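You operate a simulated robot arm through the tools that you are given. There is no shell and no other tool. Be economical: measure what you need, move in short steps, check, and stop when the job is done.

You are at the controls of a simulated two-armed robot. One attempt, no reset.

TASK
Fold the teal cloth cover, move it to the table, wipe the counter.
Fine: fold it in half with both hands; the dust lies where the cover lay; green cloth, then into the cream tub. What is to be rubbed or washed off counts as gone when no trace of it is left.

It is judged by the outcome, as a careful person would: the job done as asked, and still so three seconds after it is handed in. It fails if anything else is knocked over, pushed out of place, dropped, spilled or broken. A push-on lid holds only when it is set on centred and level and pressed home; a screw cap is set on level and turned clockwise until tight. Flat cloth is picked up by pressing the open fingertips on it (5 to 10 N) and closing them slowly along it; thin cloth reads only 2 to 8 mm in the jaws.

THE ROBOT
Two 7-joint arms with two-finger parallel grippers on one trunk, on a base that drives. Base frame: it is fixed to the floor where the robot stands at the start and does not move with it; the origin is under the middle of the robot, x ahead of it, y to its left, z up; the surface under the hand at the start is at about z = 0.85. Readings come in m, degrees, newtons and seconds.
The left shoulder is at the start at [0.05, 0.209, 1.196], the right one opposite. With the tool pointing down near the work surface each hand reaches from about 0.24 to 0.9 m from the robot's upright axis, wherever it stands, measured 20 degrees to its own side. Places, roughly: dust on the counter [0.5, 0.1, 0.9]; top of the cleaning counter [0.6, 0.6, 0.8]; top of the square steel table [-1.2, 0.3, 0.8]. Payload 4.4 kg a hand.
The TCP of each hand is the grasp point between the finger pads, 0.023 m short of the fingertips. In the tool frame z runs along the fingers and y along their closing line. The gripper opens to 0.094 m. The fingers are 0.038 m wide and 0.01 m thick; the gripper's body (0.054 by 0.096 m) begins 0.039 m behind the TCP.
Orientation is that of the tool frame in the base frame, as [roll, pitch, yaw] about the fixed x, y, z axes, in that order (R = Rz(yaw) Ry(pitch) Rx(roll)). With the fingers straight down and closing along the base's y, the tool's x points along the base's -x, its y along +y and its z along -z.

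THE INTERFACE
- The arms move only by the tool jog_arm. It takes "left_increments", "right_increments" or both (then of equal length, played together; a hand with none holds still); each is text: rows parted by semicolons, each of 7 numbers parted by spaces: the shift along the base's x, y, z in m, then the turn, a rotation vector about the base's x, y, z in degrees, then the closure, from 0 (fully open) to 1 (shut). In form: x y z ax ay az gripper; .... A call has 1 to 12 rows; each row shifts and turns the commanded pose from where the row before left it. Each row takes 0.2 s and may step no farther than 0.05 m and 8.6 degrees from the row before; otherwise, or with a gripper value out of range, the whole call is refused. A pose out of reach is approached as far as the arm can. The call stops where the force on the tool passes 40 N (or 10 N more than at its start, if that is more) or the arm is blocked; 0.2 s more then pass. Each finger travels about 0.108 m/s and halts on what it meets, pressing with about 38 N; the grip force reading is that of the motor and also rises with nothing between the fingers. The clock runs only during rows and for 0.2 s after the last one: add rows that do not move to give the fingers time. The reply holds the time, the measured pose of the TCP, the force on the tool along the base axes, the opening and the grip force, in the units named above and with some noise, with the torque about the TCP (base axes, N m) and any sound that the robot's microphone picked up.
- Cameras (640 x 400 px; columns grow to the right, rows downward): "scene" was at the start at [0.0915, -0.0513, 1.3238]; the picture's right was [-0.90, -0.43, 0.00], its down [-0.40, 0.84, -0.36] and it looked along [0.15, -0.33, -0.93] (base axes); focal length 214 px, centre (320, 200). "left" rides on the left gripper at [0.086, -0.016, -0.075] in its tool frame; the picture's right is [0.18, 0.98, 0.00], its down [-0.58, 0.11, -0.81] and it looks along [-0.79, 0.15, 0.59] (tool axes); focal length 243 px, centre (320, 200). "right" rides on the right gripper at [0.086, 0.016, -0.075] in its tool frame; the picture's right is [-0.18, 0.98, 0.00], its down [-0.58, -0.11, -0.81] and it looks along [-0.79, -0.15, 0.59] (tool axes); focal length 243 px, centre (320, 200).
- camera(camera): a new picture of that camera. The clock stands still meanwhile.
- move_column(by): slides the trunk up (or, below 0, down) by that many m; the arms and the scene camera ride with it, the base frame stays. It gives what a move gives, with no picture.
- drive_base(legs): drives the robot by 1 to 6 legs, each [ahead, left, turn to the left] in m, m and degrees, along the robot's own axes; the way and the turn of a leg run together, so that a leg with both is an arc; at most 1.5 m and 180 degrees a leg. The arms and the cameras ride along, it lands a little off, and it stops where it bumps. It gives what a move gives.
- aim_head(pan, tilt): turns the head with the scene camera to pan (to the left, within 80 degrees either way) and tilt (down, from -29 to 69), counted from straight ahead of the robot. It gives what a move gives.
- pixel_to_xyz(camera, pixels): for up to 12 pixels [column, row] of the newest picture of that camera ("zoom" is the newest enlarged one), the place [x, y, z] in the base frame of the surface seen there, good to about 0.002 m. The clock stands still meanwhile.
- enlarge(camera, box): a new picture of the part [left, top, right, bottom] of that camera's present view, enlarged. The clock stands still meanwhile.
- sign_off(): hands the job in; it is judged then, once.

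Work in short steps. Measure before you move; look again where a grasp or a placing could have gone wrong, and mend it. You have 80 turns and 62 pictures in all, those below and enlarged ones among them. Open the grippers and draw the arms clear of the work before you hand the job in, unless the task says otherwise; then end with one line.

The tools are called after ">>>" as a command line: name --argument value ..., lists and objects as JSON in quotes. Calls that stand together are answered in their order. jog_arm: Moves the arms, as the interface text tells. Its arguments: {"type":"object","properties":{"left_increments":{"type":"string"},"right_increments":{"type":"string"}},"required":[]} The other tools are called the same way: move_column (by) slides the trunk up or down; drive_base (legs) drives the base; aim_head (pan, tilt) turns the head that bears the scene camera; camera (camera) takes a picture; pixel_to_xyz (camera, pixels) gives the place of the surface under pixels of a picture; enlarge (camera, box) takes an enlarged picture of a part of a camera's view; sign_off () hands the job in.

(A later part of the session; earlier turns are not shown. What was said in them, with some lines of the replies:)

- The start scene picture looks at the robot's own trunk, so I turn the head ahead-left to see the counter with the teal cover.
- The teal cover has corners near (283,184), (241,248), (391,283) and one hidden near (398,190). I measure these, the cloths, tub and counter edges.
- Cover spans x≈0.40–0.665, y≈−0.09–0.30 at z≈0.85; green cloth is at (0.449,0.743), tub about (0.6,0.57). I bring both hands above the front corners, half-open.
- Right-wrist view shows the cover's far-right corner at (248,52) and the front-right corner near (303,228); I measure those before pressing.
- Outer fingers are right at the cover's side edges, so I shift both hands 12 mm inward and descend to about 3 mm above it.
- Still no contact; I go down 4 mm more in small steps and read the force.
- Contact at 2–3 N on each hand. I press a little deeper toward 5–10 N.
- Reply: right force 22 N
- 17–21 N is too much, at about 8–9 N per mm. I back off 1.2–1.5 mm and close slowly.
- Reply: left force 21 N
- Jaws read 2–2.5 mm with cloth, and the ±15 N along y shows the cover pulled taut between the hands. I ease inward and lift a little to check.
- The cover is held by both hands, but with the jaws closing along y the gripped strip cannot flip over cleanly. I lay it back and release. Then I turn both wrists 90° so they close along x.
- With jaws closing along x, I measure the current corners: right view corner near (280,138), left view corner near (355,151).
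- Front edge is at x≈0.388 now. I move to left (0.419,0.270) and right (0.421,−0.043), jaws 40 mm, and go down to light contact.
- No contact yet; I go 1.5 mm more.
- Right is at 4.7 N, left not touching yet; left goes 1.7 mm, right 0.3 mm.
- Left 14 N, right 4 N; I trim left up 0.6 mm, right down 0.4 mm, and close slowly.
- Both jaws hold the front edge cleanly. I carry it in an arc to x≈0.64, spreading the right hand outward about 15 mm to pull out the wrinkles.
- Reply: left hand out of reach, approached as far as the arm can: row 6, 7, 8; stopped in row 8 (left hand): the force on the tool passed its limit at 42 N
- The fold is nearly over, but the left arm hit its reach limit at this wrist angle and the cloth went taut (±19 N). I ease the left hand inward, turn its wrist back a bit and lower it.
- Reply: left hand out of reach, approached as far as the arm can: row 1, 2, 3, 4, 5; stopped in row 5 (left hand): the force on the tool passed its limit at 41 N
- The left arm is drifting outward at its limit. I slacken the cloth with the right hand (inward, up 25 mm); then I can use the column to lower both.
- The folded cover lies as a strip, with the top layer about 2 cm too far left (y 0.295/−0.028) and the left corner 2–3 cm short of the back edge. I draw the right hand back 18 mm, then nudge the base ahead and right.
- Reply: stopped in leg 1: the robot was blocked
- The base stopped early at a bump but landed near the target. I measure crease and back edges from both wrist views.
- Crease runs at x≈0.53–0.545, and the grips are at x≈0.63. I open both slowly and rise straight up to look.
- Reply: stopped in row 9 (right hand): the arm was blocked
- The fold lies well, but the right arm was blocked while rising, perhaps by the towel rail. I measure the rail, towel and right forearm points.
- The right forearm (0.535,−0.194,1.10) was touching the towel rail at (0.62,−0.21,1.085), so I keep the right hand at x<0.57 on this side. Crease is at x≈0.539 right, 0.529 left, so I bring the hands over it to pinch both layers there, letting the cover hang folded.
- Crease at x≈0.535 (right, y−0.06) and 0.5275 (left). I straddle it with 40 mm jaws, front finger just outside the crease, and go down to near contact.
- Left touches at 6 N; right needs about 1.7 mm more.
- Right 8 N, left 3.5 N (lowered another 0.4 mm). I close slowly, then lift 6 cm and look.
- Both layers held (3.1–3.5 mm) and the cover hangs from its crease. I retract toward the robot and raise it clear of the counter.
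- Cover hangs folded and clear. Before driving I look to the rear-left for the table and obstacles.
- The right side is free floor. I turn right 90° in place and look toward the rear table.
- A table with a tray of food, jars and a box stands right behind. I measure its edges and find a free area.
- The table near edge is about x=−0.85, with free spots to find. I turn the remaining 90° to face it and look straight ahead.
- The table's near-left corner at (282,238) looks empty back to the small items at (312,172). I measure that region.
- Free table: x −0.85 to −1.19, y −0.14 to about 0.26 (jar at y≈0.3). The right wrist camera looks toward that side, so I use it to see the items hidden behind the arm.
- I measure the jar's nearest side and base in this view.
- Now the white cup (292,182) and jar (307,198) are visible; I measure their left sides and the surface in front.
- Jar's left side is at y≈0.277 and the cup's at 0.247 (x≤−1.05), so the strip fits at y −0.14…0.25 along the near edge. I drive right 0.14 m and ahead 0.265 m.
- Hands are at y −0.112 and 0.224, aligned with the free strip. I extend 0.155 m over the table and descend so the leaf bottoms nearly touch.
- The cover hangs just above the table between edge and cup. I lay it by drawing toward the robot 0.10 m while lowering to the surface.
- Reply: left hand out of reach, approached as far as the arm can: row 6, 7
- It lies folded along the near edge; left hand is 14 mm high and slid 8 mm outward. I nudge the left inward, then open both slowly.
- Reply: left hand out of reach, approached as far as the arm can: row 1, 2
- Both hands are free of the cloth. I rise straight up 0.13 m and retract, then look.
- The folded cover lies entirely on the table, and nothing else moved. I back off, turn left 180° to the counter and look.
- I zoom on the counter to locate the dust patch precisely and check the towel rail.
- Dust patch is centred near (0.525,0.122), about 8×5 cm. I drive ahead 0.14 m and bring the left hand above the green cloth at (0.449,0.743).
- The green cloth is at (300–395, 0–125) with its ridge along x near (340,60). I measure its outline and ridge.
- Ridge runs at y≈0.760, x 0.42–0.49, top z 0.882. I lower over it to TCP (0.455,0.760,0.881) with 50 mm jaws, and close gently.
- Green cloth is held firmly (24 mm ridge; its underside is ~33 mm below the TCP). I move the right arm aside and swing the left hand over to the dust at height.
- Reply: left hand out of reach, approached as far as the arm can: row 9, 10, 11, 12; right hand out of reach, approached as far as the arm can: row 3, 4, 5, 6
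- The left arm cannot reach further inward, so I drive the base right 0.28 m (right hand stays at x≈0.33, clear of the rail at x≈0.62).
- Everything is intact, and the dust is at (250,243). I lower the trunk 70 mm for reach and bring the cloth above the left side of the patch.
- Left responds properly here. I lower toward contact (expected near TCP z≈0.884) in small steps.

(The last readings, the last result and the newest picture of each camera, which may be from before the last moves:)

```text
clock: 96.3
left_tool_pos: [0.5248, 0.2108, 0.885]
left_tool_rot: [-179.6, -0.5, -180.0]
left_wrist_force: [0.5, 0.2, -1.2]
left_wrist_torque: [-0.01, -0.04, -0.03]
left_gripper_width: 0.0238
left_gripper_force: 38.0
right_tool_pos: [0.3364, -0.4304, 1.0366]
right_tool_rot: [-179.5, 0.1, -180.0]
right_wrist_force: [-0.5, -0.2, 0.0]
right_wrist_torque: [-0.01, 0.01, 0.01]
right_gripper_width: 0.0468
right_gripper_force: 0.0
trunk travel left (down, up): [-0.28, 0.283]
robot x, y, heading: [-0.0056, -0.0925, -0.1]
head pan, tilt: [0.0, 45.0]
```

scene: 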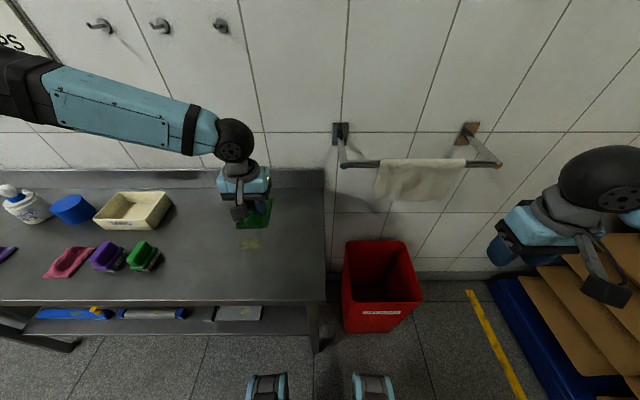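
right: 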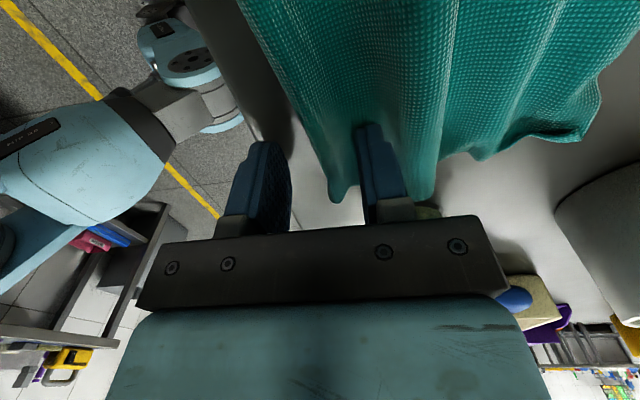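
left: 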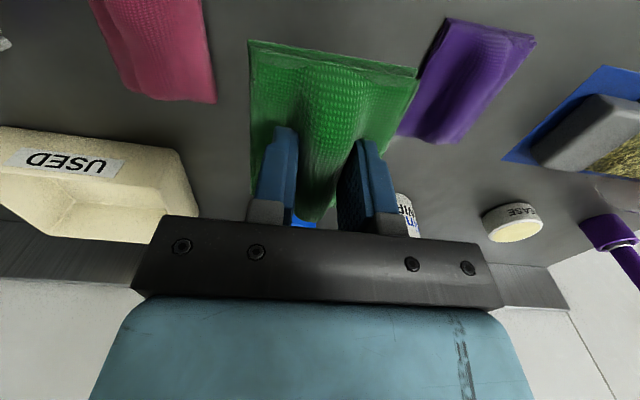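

Not yet in contact; 3 mm more.

>>> jog_arm --left_increments "0 0 -0.0015 0 0 0 1;0 0 -0.0015 0 0 0 1;0 0 0 0 0 0 1"

```text
clock: 97.1
left_tool_pos: [0.5259, 0.2092, 0.8815]
left_tool_rot: [-179.6, -0.5, -180.0]
left_wrist_force: [0.9, 1.8, 8.4]
left_wrist_torque: [0.14, 0.07, 0.03]
left_gripper_width: 0.0241
left_gripper_force: 37.4
right_tool_pos: [0.3361, -0.4307, 1.0375]
right_tool_rot: [-179.7, 0.4, 180.0]
right_wrist_force: [0.5, 0.1, -0.1]
right_wrist_torque: [0.02, 0.0, 0.0]
right_gripper_width: 0.0472
right_gripper_force: 0.1
trunk travel left (down, up): [-0.28, 0.283]
robot x, y, heading: [-0.008, -0.0969, 0.0]
head pan, tilt: [0.0, 45.0]
```

8 N of contact. I wipe toward −y over the patch, then back on a line 35 mm nearer.

>>> jog_arm --left_increments "0 -0.025 0 0 0 0 1;0 -0.025 0 0 0 0 1;0 -0.025 0 0 0 0 1;0 -0.025 0 0 0 0 1;0 -0.025 0 0 0 0 1;0 -0.025 0 0 0 0 1;-0.03 0 0 0 0 0 1;0 0.03 0 0 0 0 1;0 0.03 0 0 0 0 1;0 0.03 0 0 0 0 1;0 0.03 0 0 0 0 1;0 0.03 0 0 0 0 1"

```text
clock: 99.7
left_tool_pos: [0.4708, 0.2633, 0.9297]
left_tool_rot: [-179.5, -0.5, 179.9]
left_wrist_force: [-0.2, -0.9, 0.0]
left_wrist_torque: [-0.04, -0.02, -0.01]
left_gripper_width: 0.024
left_gripper_force: 37.7
left hand out of reach, approached as far as the arm can: row 2, 3, 4, 5, 6
right_tool_pos: [0.3358, -0.4286, 1.0368]
right_tool_rot: [-179.6, 0.4, -180.0]
right_wrist_force: [-0.5, -0.2, -0.2]
right_wrist_torque: [-0.01, -0.03, -0.03]
right_gripper_width: 0.047
right_gripper_force: 0.0
trunk travel left (down, up): [-0.28, 0.283]
robot x, y, heading: [-0.0081, -0.0938, -0.1]
head pan, tilt: [0.0, 45.0]
```

The left arm's inward limit stops it at this height, so I turn the base right 22°, which puts the dust well on the left arm's side.

>>> drive_base --legs '[[0, 0, -22]]'

>>> camera --camera "scene"

```text
clock: 101.3
left_tool_pos: [0.5685, 0.0575, 0.9293]
left_tool_rot: [-179.7, -0.5, 158.1]
left_wrist_force: [-0.5, -0.2, 0.3]
left_wrist_torque: [0.0, 0.01, -0.03]
left_gripper_width: 0.0242
left_gripper_force: 38.3
right_tool_pos: [0.1851, -0.533, 1.0362]
right_tool_rot: [-179.7, 0.3, 158.0]
right_wrist_force: [-1.5, -0.2, -0.1]
right_wrist_torque: [-0.02, 0.0, 0.04]
right_gripper_width: 0.0469
right_gripper_force: 0.1
trunk travel left (down, up): [-0.28, 0.283]
robot x, y, heading: [-0.0075, -0.0911, -22.0]
head pan, tilt: [0.0, 45.0]
```

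```text
15 pictures are left
```

scene: 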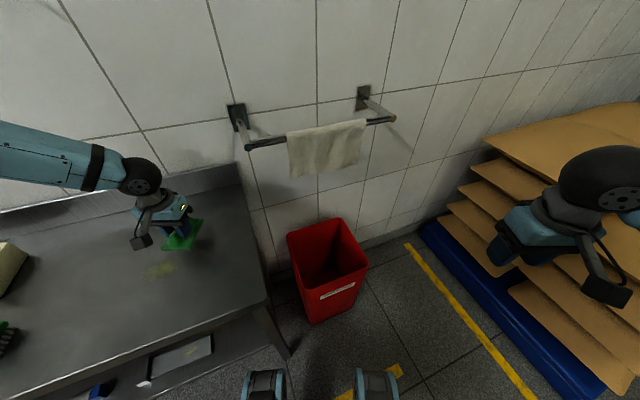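

Now the patch at (160,270) is left of centre. I move over its left side and lower to just above contact.

>>> jog_arm --left_increments "-0.011 0.034 -0.008 0 0 0 1;-0.011 0.034 -0.008 0 0 0 1;-0.011 0.034 -0.008 0 0 0 1;-0.011 0.034 -0.008 0 0 0 1;0 0 -0.01 0 0 0 1;0 0 -0.004 0 0 0 1;0 0 0 0 0 0 1"

```text
clock: 102.9
left_tool_pos: [0.526, 0.1935, 0.8836]
left_tool_rot: [-179.6, -0.5, 158.1]
left_wrist_force: [-0.1, 0.0, -0.6]
left_wrist_torque: [0.03, 0.02, 0.0]
left_gripper_width: 0.0243
left_gripper_force: 37.5
right_tool_pos: [0.1864, -0.5349, 1.0354]
right_tool_rot: [-179.8, 0.3, 158.0]
right_wrist_force: [0.5, -0.1, -0.7]
right_wrist_torque: [0.0, 0.0, -0.01]
right_gripper_width: 0.0468
right_gripper_force: 0.0
trunk travel left (down, up): [-0.28, 0.283]
robot x, y, heading: [-0.0075, -0.0967, -22.0]
head pan, tilt: [0.0, 45.0]
```

I lower 2.5 mm to about 8 N and make one slow pass toward −y.

>>> jog_arm --left_increments "0 0 -0.0015 0 0 0 1;0 0 -0.001 0 0 0 1;0 -0.02 0 0 0 0 1;0 -0.02 0 0 0 0 1;0 -0.02 0 0 0 0 1;0 -0.02 0 0 0 0 1;0 -0.02 0 0 0 0 1;0 -0.02 0 0 0 0 1;0 0 0 0 0 0 1"

```text
clock: 104.9
left_tool_pos: [0.5234, 0.0729, 0.8817]
left_tool_rot: [-179.5, -0.4, 158.0]
left_wrist_force: [0.4, 5.4, 21.5]
left_wrist_torque: [0.2, 0.04, -0.01]
left_gripper_width: 0.0238
left_gripper_force: 37.8
right_tool_pos: [0.1848, -0.5333, 1.0367]
right_tool_rot: [-179.7, 0.4, 157.9]
right_wrist_force: [-0.1, -0.4, 0.9]
right_wrist_torque: [-0.01, -0.01, -0.01]
right_gripper_width: 0.0473
right_gripper_force: 0.0
trunk travel left (down, up): [-0.28, 0.283]
robot x, y, heading: [-0.0097, -0.0929, -21.9]
head pan, tilt: [0.0, 45.0]
```

Good contact at 21 N. I ease up 0.5 mm and wipe back on a nearer line (x≈0.493), then cross to the far line.

>>> jog_arm --left_increments "0 -0.015 0.0005 0 0 0 1;-0.03 0 0 0 0 0 1;0 0.025 0 0 0 0 1;0 0.025 0 0 0 0 1;0 0.025 0 0 0 0 1;0 0.025 0 0 0 0 1;0 0.025 0 0 0 0 1;0.03 0 0 0 0 0 1;0.03 0 0 0 0 0 1;0 -0.025 0 0 0 0 1;0 -0.025 0 0 0 0 1;0 0 0 0 0 0 1"

>>> jog_arm --left_increments "0 -0.025 0 0 0 0 1;0 -0.025 0 0 0 0 1;0 -0.025 0 0 0 0 1;-0.03 0 0 0 0 0 1;0 0.025 0 0 0 0 1;0 0.025 0 0 0 0 1;0 0.025 0 0 0 0 1;0 0.025 0 0 0 0 1;0 0.025 0 0 0 0 1;0 0.02 0 0 0 0 1;0 0 0 0 0 0 1"

>>> enlarge --camera "scene" --box '[40, 150, 280, 300]'

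```text
clock: 107.5
left_tool_pos: [0.5546, 0.1321, 0.8822]
left_tool_rot: [-179.6, -0.4, 157.9]
left_wrist_force: [2.6, 1.3, 6.9]
left_wrist_torque: [0.05, -0.02, 0.0]
left_gripper_width: 0.0241
left_gripper_force: 38.1
right_tool_pos: [0.186, -0.5347, 1.0363]
right_tool_rot: [-179.7, 0.3, 158.0]
right_wrist_force: [-0.1, -0.4, 0.2]
right_wrist_torque: [0.03, -0.01, -0.03]
right_gripper_width: 0.047
right_gripper_force: 0.0
trunk travel left (down, up): [-0.28, 0.283]
robot x, y, heading: [-0.0077, -0.0959, -22.0]
head pan, tilt: [0.0, 45.0]
```

```text
clock: 109.9
left_tool_pos: [0.5241, 0.203, 0.8819]
left_tool_rot: [-179.7, -0.5, 158.1]
left_wrist_force: [-1.3, -0.3, 12.6]
left_wrist_torque: [-0.03, -0.05, 0.01]
left_gripper_width: 0.0243
left_gripper_force: 37.5
right_tool_pos: [0.1853, -0.5336, 1.0359]
right_tool_rot: [-179.6, 0.4, 158.0]
right_wrist_force: [0.2, 0.0, 0.0]
right_wrist_torque: [0.01, 0.0, 0.02]
right_gripper_width: 0.0471
right_gripper_force: 0.0
trunk travel left (down, up): [-0.28, 0.283]
robot x, y, heading: [-0.0036, -0.0916, -22.0]
head pan, tilt: [0.0, 45.0]
```

```text
2.67 times, centred on (160, 225) of scene
```

zoom: 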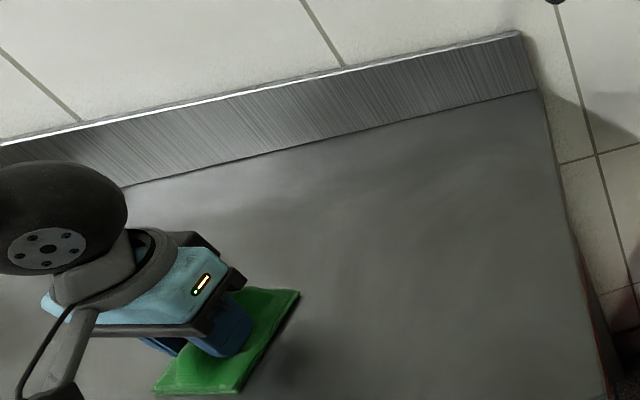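

The patch looks gone; for faint traces I make one more pair of passes at x≈0.50 and 0.55, then lift.

>>> jog_arm --left_increments "-0.02 0 0 0 0 0 1;0 -0.03 0 0 0 0 1;0 -0.03 0 0 0 0 1;0 -0.03 0 0 0 0 1;0 -0.03 0 0 0 0 1;0 -0.03 0 0 0 0 1;0.045 0 0 0 0 0 1;0 0.03 0 0 0 0 1;0 0.03 0 0 0 0 1;0 0.03 0 0 0 0 1;0 0.03 0 0 0 0 1;0 0.03 0 0 0 0 1"

>>> jog_arm --left_increments "0 0.01 0.03 0 0 0 1;0 0.02 0.04 0 0 0 1;0 0.03 0.04 0 0 0 1;0 0.04 0.02 0 0 8 1;0 0.04 0 0 0 8 1;0 0.03 0 0 0 6 1;0 0 0 0 0 0 1"

>>> aim_head --pan 35 --tilt 45

>>> camera --camera "scene"

>>> enlarge --camera "scene" --box '[250, 150, 490, 300]'

```text
clock: 112.5
left_tool_pos: [0.5498, 0.2036, 0.8813]
left_tool_rot: [-179.6, -0.6, 158.1]
left_wrist_force: [-0.6, 1.3, 3.2]
left_wrist_torque: [0.13, -0.06, 0.05]
left_gripper_width: 0.0244
left_gripper_force: 38.2
right_tool_pos: [0.1848, -0.5331, 1.0369]
right_tool_rot: [-179.6, 0.4, 157.9]
right_wrist_force: [-0.5, -0.6, 0.5]
right_wrist_torque: [0.0, -0.01, 0.0]
right_gripper_width: 0.0468
right_gripper_force: 0.0
trunk travel left (down, up): [-0.28, 0.283]
robot x, y, heading: [-0.0092, -0.0939, -21.9]
head pan, tilt: [0.0, 45.0]
```

```text
clock: 114.1
left_tool_pos: [0.5499, 0.3725, 1.0106]
left_tool_rot: [-179.6, -0.5, -179.8]
left_wrist_force: [-0.6, 0.1, -0.2]
left_wrist_torque: [0.01, 0.04, -0.02]
left_gripper_width: 0.0244
left_gripper_force: 38.0
right_tool_pos: [0.1858, -0.5337, 1.0365]
right_tool_rot: [-179.5, 0.2, 158.0]
right_wrist_force: [0.6, 0.2, -1.4]
right_wrist_torque: [0.0, 0.02, -0.01]
right_gripper_width: 0.0472
right_gripper_force: 0.1
trunk travel left (down, up): [-0.28, 0.283]
robot x, y, heading: [-0.0035, -0.0916, -22.2]
head pan, tilt: [0.0, 45.0]
```

```text
clock: 115.1
left_tool_pos: [0.5496, 0.373, 1.0111]
left_tool_rot: [-179.6, -0.4, -179.9]
left_wrist_force: [0.5, 0.2, 0.0]
left_wrist_torque: [0.0, -0.01, -0.01]
left_gripper_width: 0.0245
left_gripper_force: 38.0
right_tool_pos: [0.1851, -0.5349, 1.0366]
right_tool_rot: [-179.6, 0.3, 158.0]
right_wrist_force: [-0.5, -0.7, 0.7]
right_wrist_torque: [-0.01, 0.01, -0.03]
right_gripper_width: 0.0471
right_gripper_force: 0.1
trunk travel left (down, up): [-0.28, 0.283]
robot x, y, heading: [-0.0075, -0.0949, -22.0]
head pan, tilt: [35.0, 45.0]
```

```text
13 pictures are left
```

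scene: 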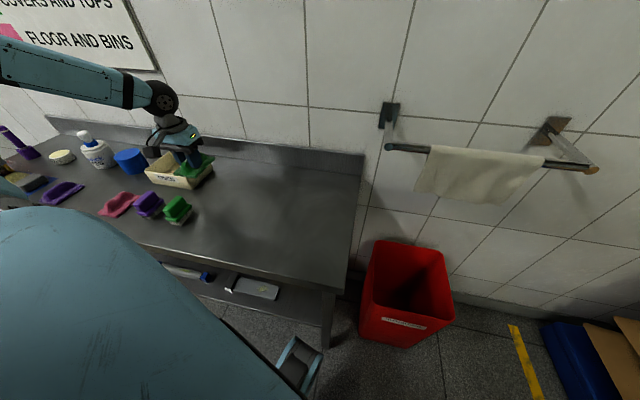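

```text
2.67 times, centred on (370, 225) of scene
```

zoom: 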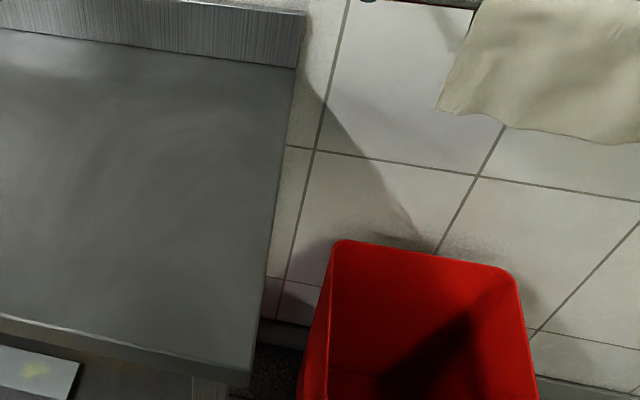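

I zoom on the wiped patch itself and on the tub, to check for traces and measure the tub's rim.

>>> enlarge --camera "scene" --box '[200, 150, 360, 250]'

>>> enlarge --camera "scene" --box '[100, 100, 260, 220]'

>>> pixel_to_xyz --camera "scene" --pixels '[[146, 170], [185, 187], [160, 155], [212, 172], [165, 182], [170, 170]]'

```text
4.00 times, centred on (280, 200) of scene
```

zoom: 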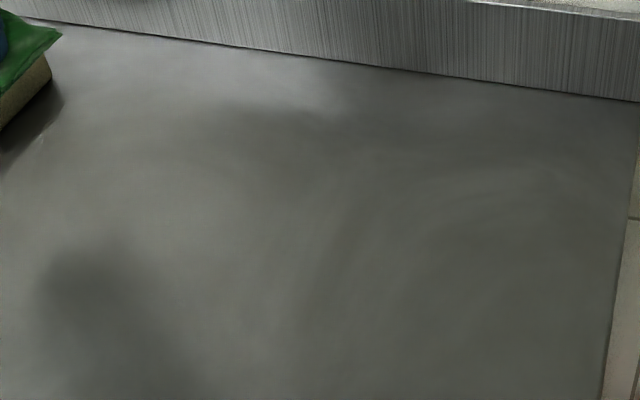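

```text
3.33 times, centred on (180, 160) of scene
```

zoom: 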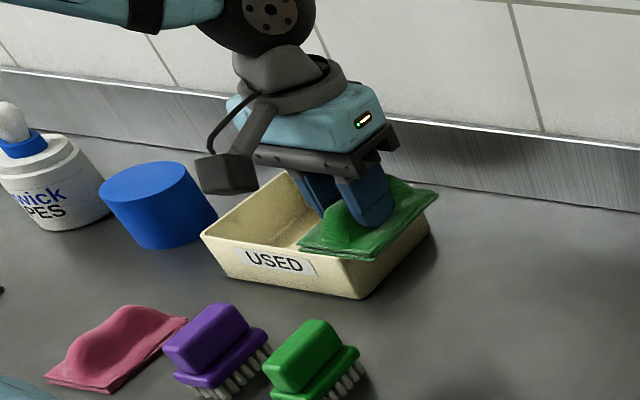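

```text
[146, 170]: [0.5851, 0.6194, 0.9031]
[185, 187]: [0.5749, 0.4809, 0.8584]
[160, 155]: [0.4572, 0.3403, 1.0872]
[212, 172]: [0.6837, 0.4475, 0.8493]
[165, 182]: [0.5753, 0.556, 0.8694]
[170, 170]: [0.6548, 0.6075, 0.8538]
```

No trace is left on the counter. I measure the tub rim in the last zoom to centre the drop.

>>> pixel_to_xyz --camera "zoom" --pixels '[[204, 236], [283, 176], [430, 212], [362, 290], [300, 255], [285, 240], [270, 215], [240, 215], [345, 270]]'

```text
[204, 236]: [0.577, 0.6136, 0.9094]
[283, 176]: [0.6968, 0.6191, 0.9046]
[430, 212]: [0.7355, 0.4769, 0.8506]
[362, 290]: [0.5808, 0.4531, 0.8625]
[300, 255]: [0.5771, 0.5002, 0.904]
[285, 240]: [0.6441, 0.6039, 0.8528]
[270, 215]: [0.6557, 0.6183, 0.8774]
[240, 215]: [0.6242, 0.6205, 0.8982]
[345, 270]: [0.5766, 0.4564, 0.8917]
```

Tub spans x 0.577–0.697, y 0.45–0.62, rim z 0.907, so the cloth should go in with its long side along y. I turn the base back and shift left 0.22 m for reach.

>>> drive_base --legs '[[0, 0, 22], [0, 0.22, 0]]'

>>> jog_arm --left_increments "0.02 0 0 0 0 8.2 1;0.02 0 0 0 0 8.2 1;0.02 0 0 0 0 8.2 1;0.02 0 0 0 0 8.2 1;0.02 0 0 0 0 8.2 1;0.02 0 0 0 0 8.2 1;0.02 0 0 0 0 8.2 1;0 0 0 0 0 8.2 1;0 0 0 0 0 2.4 1;0 0 0 0 0 0 1"

```text
clock: 118.8
left_tool_pos: [0.3327, 0.7696, 1.0111]
left_tool_rot: [-179.7, -0.5, -157.7]
left_wrist_force: [0.0, -0.5, -0.9]
left_wrist_torque: [-0.02, 0.01, 0.0]
left_gripper_width: 0.0242
left_gripper_force: 37.4
right_tool_pos: [0.3364, -0.2082, 1.0362]
right_tool_rot: [-179.7, 0.2, -179.8]
right_wrist_force: [0.0, 0.3, -0.5]
right_wrist_torque: [-0.03, -0.02, -0.01]
right_gripper_width: 0.047
right_gripper_force: 0.1
trunk travel left (down, up): [-0.28, 0.283]
robot x, y, heading: [-0.009, 0.1285, 0.1]
head pan, tilt: [35.0, 45.0]
```

```text
clock: 121.0
left_tool_pos: [0.4717, 0.7691, 1.0115]
left_tool_rot: [-179.6, -0.6, -89.7]
left_wrist_force: [-0.3, 1.0, -0.4]
left_wrist_torque: [0.02, 0.01, 0.03]
left_gripper_width: 0.0241
left_gripper_force: 37.8
right_tool_pos: [0.3365, -0.209, 1.0359]
right_tool_rot: [-179.6, 0.3, -179.8]
right_wrist_force: [-0.1, -0.2, -0.2]
right_wrist_torque: [-0.01, -0.06, 0.0]
right_gripper_width: 0.047
right_gripper_force: 0.0
trunk travel left (down, up): [-0.28, 0.283]
robot x, y, heading: [0.0, 0.1299, -0.0]
head pan, tilt: [35.0, 45.0]
```

Wrist is at −90°. I move over the tub to (0.638,0.535), going sideways first to stay clear of the bottle.

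>>> jog_arm --left_increments "0 -0.045 0.005 0 0 0 1;0 -0.045 0 0 0 0 1;0.033 -0.036 0 0 0 0 1;0.033 -0.036 0 0 0 0 1;0.033 -0.036 0 0 0 0 1;0.033 -0.036 0 0 0 0 1;0.034 0 0 0 0 0 1;0 0 0 0 0 0 1"

>>> aim_head --pan 25 --tilt 40

>>> enlarge --camera "scene" --box '[180, 80, 440, 240]'

```text
clock: 122.8
left_tool_pos: [0.6393, 0.5352, 1.0177]
left_tool_rot: [-179.6, -0.4, -89.8]
left_wrist_force: [-0.5, 0.3, -0.3]
left_wrist_torque: [0.01, 0.0, -0.02]
left_gripper_width: 0.0239
left_gripper_force: 38.0
right_tool_pos: [0.3367, -0.2092, 1.0363]
right_tool_rot: [-179.7, 0.3, -179.8]
right_wrist_force: [0.0, -0.1, 0.1]
right_wrist_torque: [0.0, 0.01, 0.0]
right_gripper_width: 0.0471
right_gripper_force: 0.1
trunk travel left (down, up): [-0.28, 0.283]
robot x, y, heading: [-0.0042, 0.125, 0.2]
head pan, tilt: [35.0, 45.0]
```

```text
clock: 123.5
left_tool_pos: [0.6389, 0.5366, 1.0171]
left_tool_rot: [-179.5, -0.5, -89.8]
left_wrist_force: [0.6, 0.2, -0.9]
left_wrist_torque: [0.01, 0.01, 0.03]
left_gripper_width: 0.0242
left_gripper_force: 37.8
right_tool_pos: [0.3366, -0.2074, 1.0366]
right_tool_rot: [-179.6, 0.2, -179.9]
right_wrist_force: [-0.4, -0.3, -0.1]
right_wrist_torque: [-0.03, -0.03, 0.02]
right_gripper_width: 0.0472
right_gripper_force: 0.1
trunk travel left (down, up): [-0.28, 0.283]
robot x, y, heading: [-0.0065, 0.1272, 0.2]
head pan, tilt: [25.0, 40.0]
```

```text
2.46 times, centred on (310, 160) of scene
```

zoom: 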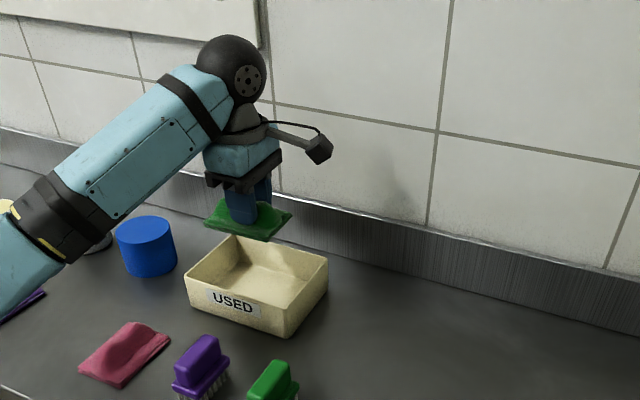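

The tub is unobstructed now: rim corners (187,284), (236,240), (326,264), (292,308). I measure them to verify centring.

>>> pixel_to_xyz --camera "zoom" --pixels '[[189, 283], [236, 240], [325, 264], [290, 307], [262, 275], [250, 215], [280, 228]]'

```text
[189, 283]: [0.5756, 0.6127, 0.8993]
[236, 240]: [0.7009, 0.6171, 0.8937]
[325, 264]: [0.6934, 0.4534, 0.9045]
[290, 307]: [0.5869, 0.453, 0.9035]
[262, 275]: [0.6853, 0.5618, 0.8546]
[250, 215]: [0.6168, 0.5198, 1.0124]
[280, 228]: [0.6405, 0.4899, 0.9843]
```

Centre is (0.639,0.534), and the hand is on it. I lower into the tub to about TCP z 0.893.

>>> jog_arm --left_increments "0 -0.001 -0.03 0 0 0 1;0 0 -0.03 0 0 0 1;0 0 -0.03 0 0 0 1;0 0 -0.02 0 0 0 1;0 0 -0.01 0 0 0 1;0 0 -0.003 0 0 0 1;0 0 0 0 0 0 1"

>>> enlarge --camera "scene" --box '[180, 80, 440, 240]'

```text
clock: 125.1
left_tool_pos: [0.639, 0.533, 0.8921]
left_tool_rot: [-179.6, -0.5, -89.7]
left_wrist_force: [0.2, -0.2, 0.4]
left_wrist_torque: [0.0, -0.01, 0.0]
left_gripper_width: 0.0242
left_gripper_force: 38.0
right_tool_pos: [0.3371, -0.207, 1.0368]
right_tool_rot: [-179.7, 0.3, -179.8]
right_wrist_force: [0.6, -0.5, -0.5]
right_wrist_torque: [0.02, 0.01, 0.04]
right_gripper_width: 0.0471
right_gripper_force: 0.1
trunk travel left (down, up): [-0.28, 0.283]
robot x, y, heading: [-0.0065, 0.1262, 0.6]
head pan, tilt: [25.0, 40.0]
```

```text
2.46 times, centred on (310, 160) of scene
```

zoom: 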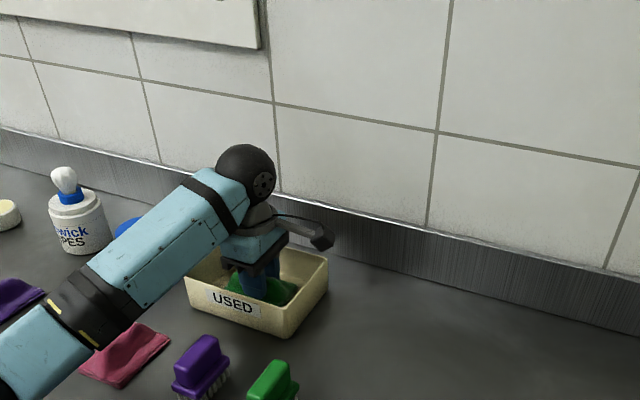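

The cloth is inside the tub, and the tub hasn't moved. I open to about 45 mm, rise straight up and retract.

>>> jog_arm --left_increments "0 0 0 0 0 0 0.8;0 0 0 0 0 0 0.65;0 0 0 0 0 0 0.52;0 0 0 0 0 0 0.52;0 0 0.02 0 0 0 0.52;0 0 0.03 0 0 0 0.52;0 0 0.04 0 0 0 0.52;0 0 0.04 0 0 0 0.52;0 0 0.03 0 0 0 0.52;-0.04 0 0.02 0 0 0 0.3;-0.045 0 0 0 0 0 0.2;0 0 0 0 0 0 0"

>>> jog_arm --left_increments "-0.045 0 0.01 0 0 0 0;-0.045 0 0.01 0 0 0 0;-0.045 0 0.01 0 0 0 0;-0.04 0 0 0 0 0 0;0 0 0 0 0 0 0" --right_increments "0 0 0.02 0 0 0 0.3;0 0 0.02 0 0 0 0.2;0 0 0.02 0 0 0 0;0 0 0.02 0 0 0 0;0 0 0 0 0 0 0"

>>> camera --camera "scene"

>>> enlarge --camera "scene" --box '[180, 100, 500, 300]'

```text
clock: 127.7
left_tool_pos: [0.5533, 0.5333, 1.0733]
left_tool_rot: [-179.7, -0.5, -89.8]
left_wrist_force: [0.8, -0.3, -0.2]
left_wrist_torque: [0.01, 0.01, 0.04]
left_gripper_width: 0.094
left_gripper_force: 0.0
right_tool_pos: [0.337, -0.2088, 1.0354]
right_tool_rot: [-179.7, 0.2, -179.9]
right_wrist_force: [-0.1, 0.6, 0.2]
right_wrist_torque: [-0.03, -0.03, 0.02]
right_gripper_width: 0.047
right_gripper_force: 0.1
trunk travel left (down, up): [-0.28, 0.283]
robot x, y, heading: [-0.0061, 0.1254, -0.1]
head pan, tilt: [25.0, 40.0]
```

```text
clock: 128.9
left_tool_pos: [0.3791, 0.5328, 1.1022]
left_tool_rot: [-179.6, -0.5, -89.9]
left_wrist_force: [0.3, 0.2, -0.4]
left_wrist_torque: [-0.01, 0.02, -0.01]
left_gripper_width: 0.0941
left_gripper_force: 0.0
right_tool_pos: [0.3386, -0.2087, 1.1153]
right_tool_rot: [-179.6, 0.3, -179.9]
right_wrist_force: [0.2, -0.1, 1.0]
right_wrist_torque: [0.03, -0.05, -0.01]
right_gripper_width: 0.0937
right_gripper_force: 0.1
trunk travel left (down, up): [-0.28, 0.283]
robot x, y, heading: [-0.0062, 0.1273, -0.1]
head pan, tilt: [25.0, 40.0]
```

```text
7 pictures are left
```

scene: 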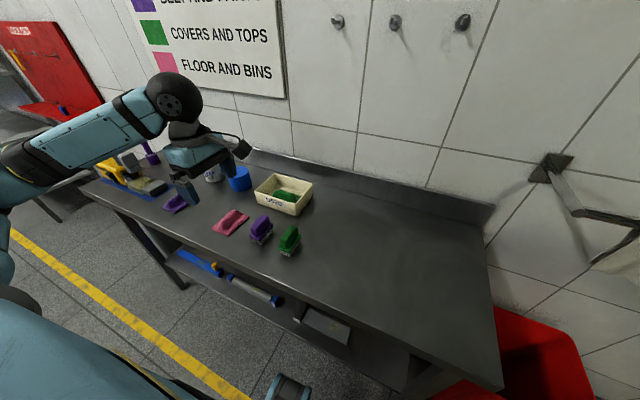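

```text
2.00 times, centred on (340, 200) of scene
```

zoom: 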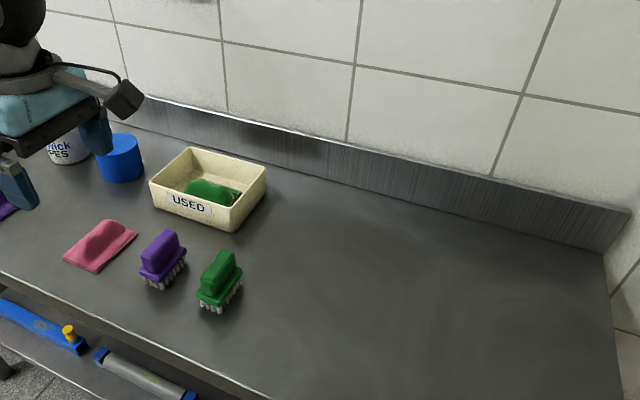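

Cloth is in the tub. One last close look at the wiped area before handing in.

>>> enlarge --camera "scene" --box '[320, 210, 500, 322]'

```text
3.56 times, centred on (410, 266) of scene
```

zoom: 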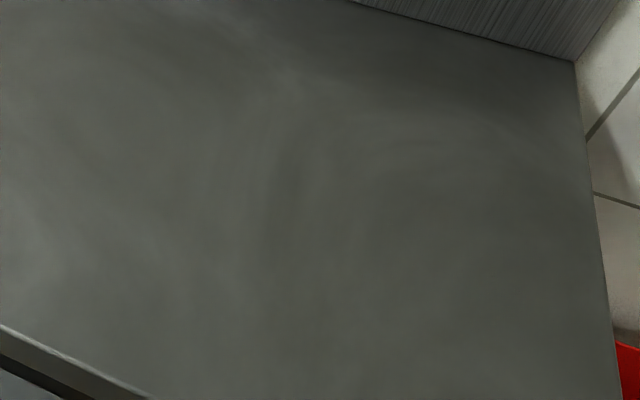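

No yellow trace remains, both grippers are open and the arms are clear. I hand the job in.

>>> sign_off

```text
The job is handed in.
```

The teal cover is folded in half on the steel table, the counter is wiped with no dust visible, and the green cloth is in the cream tub.
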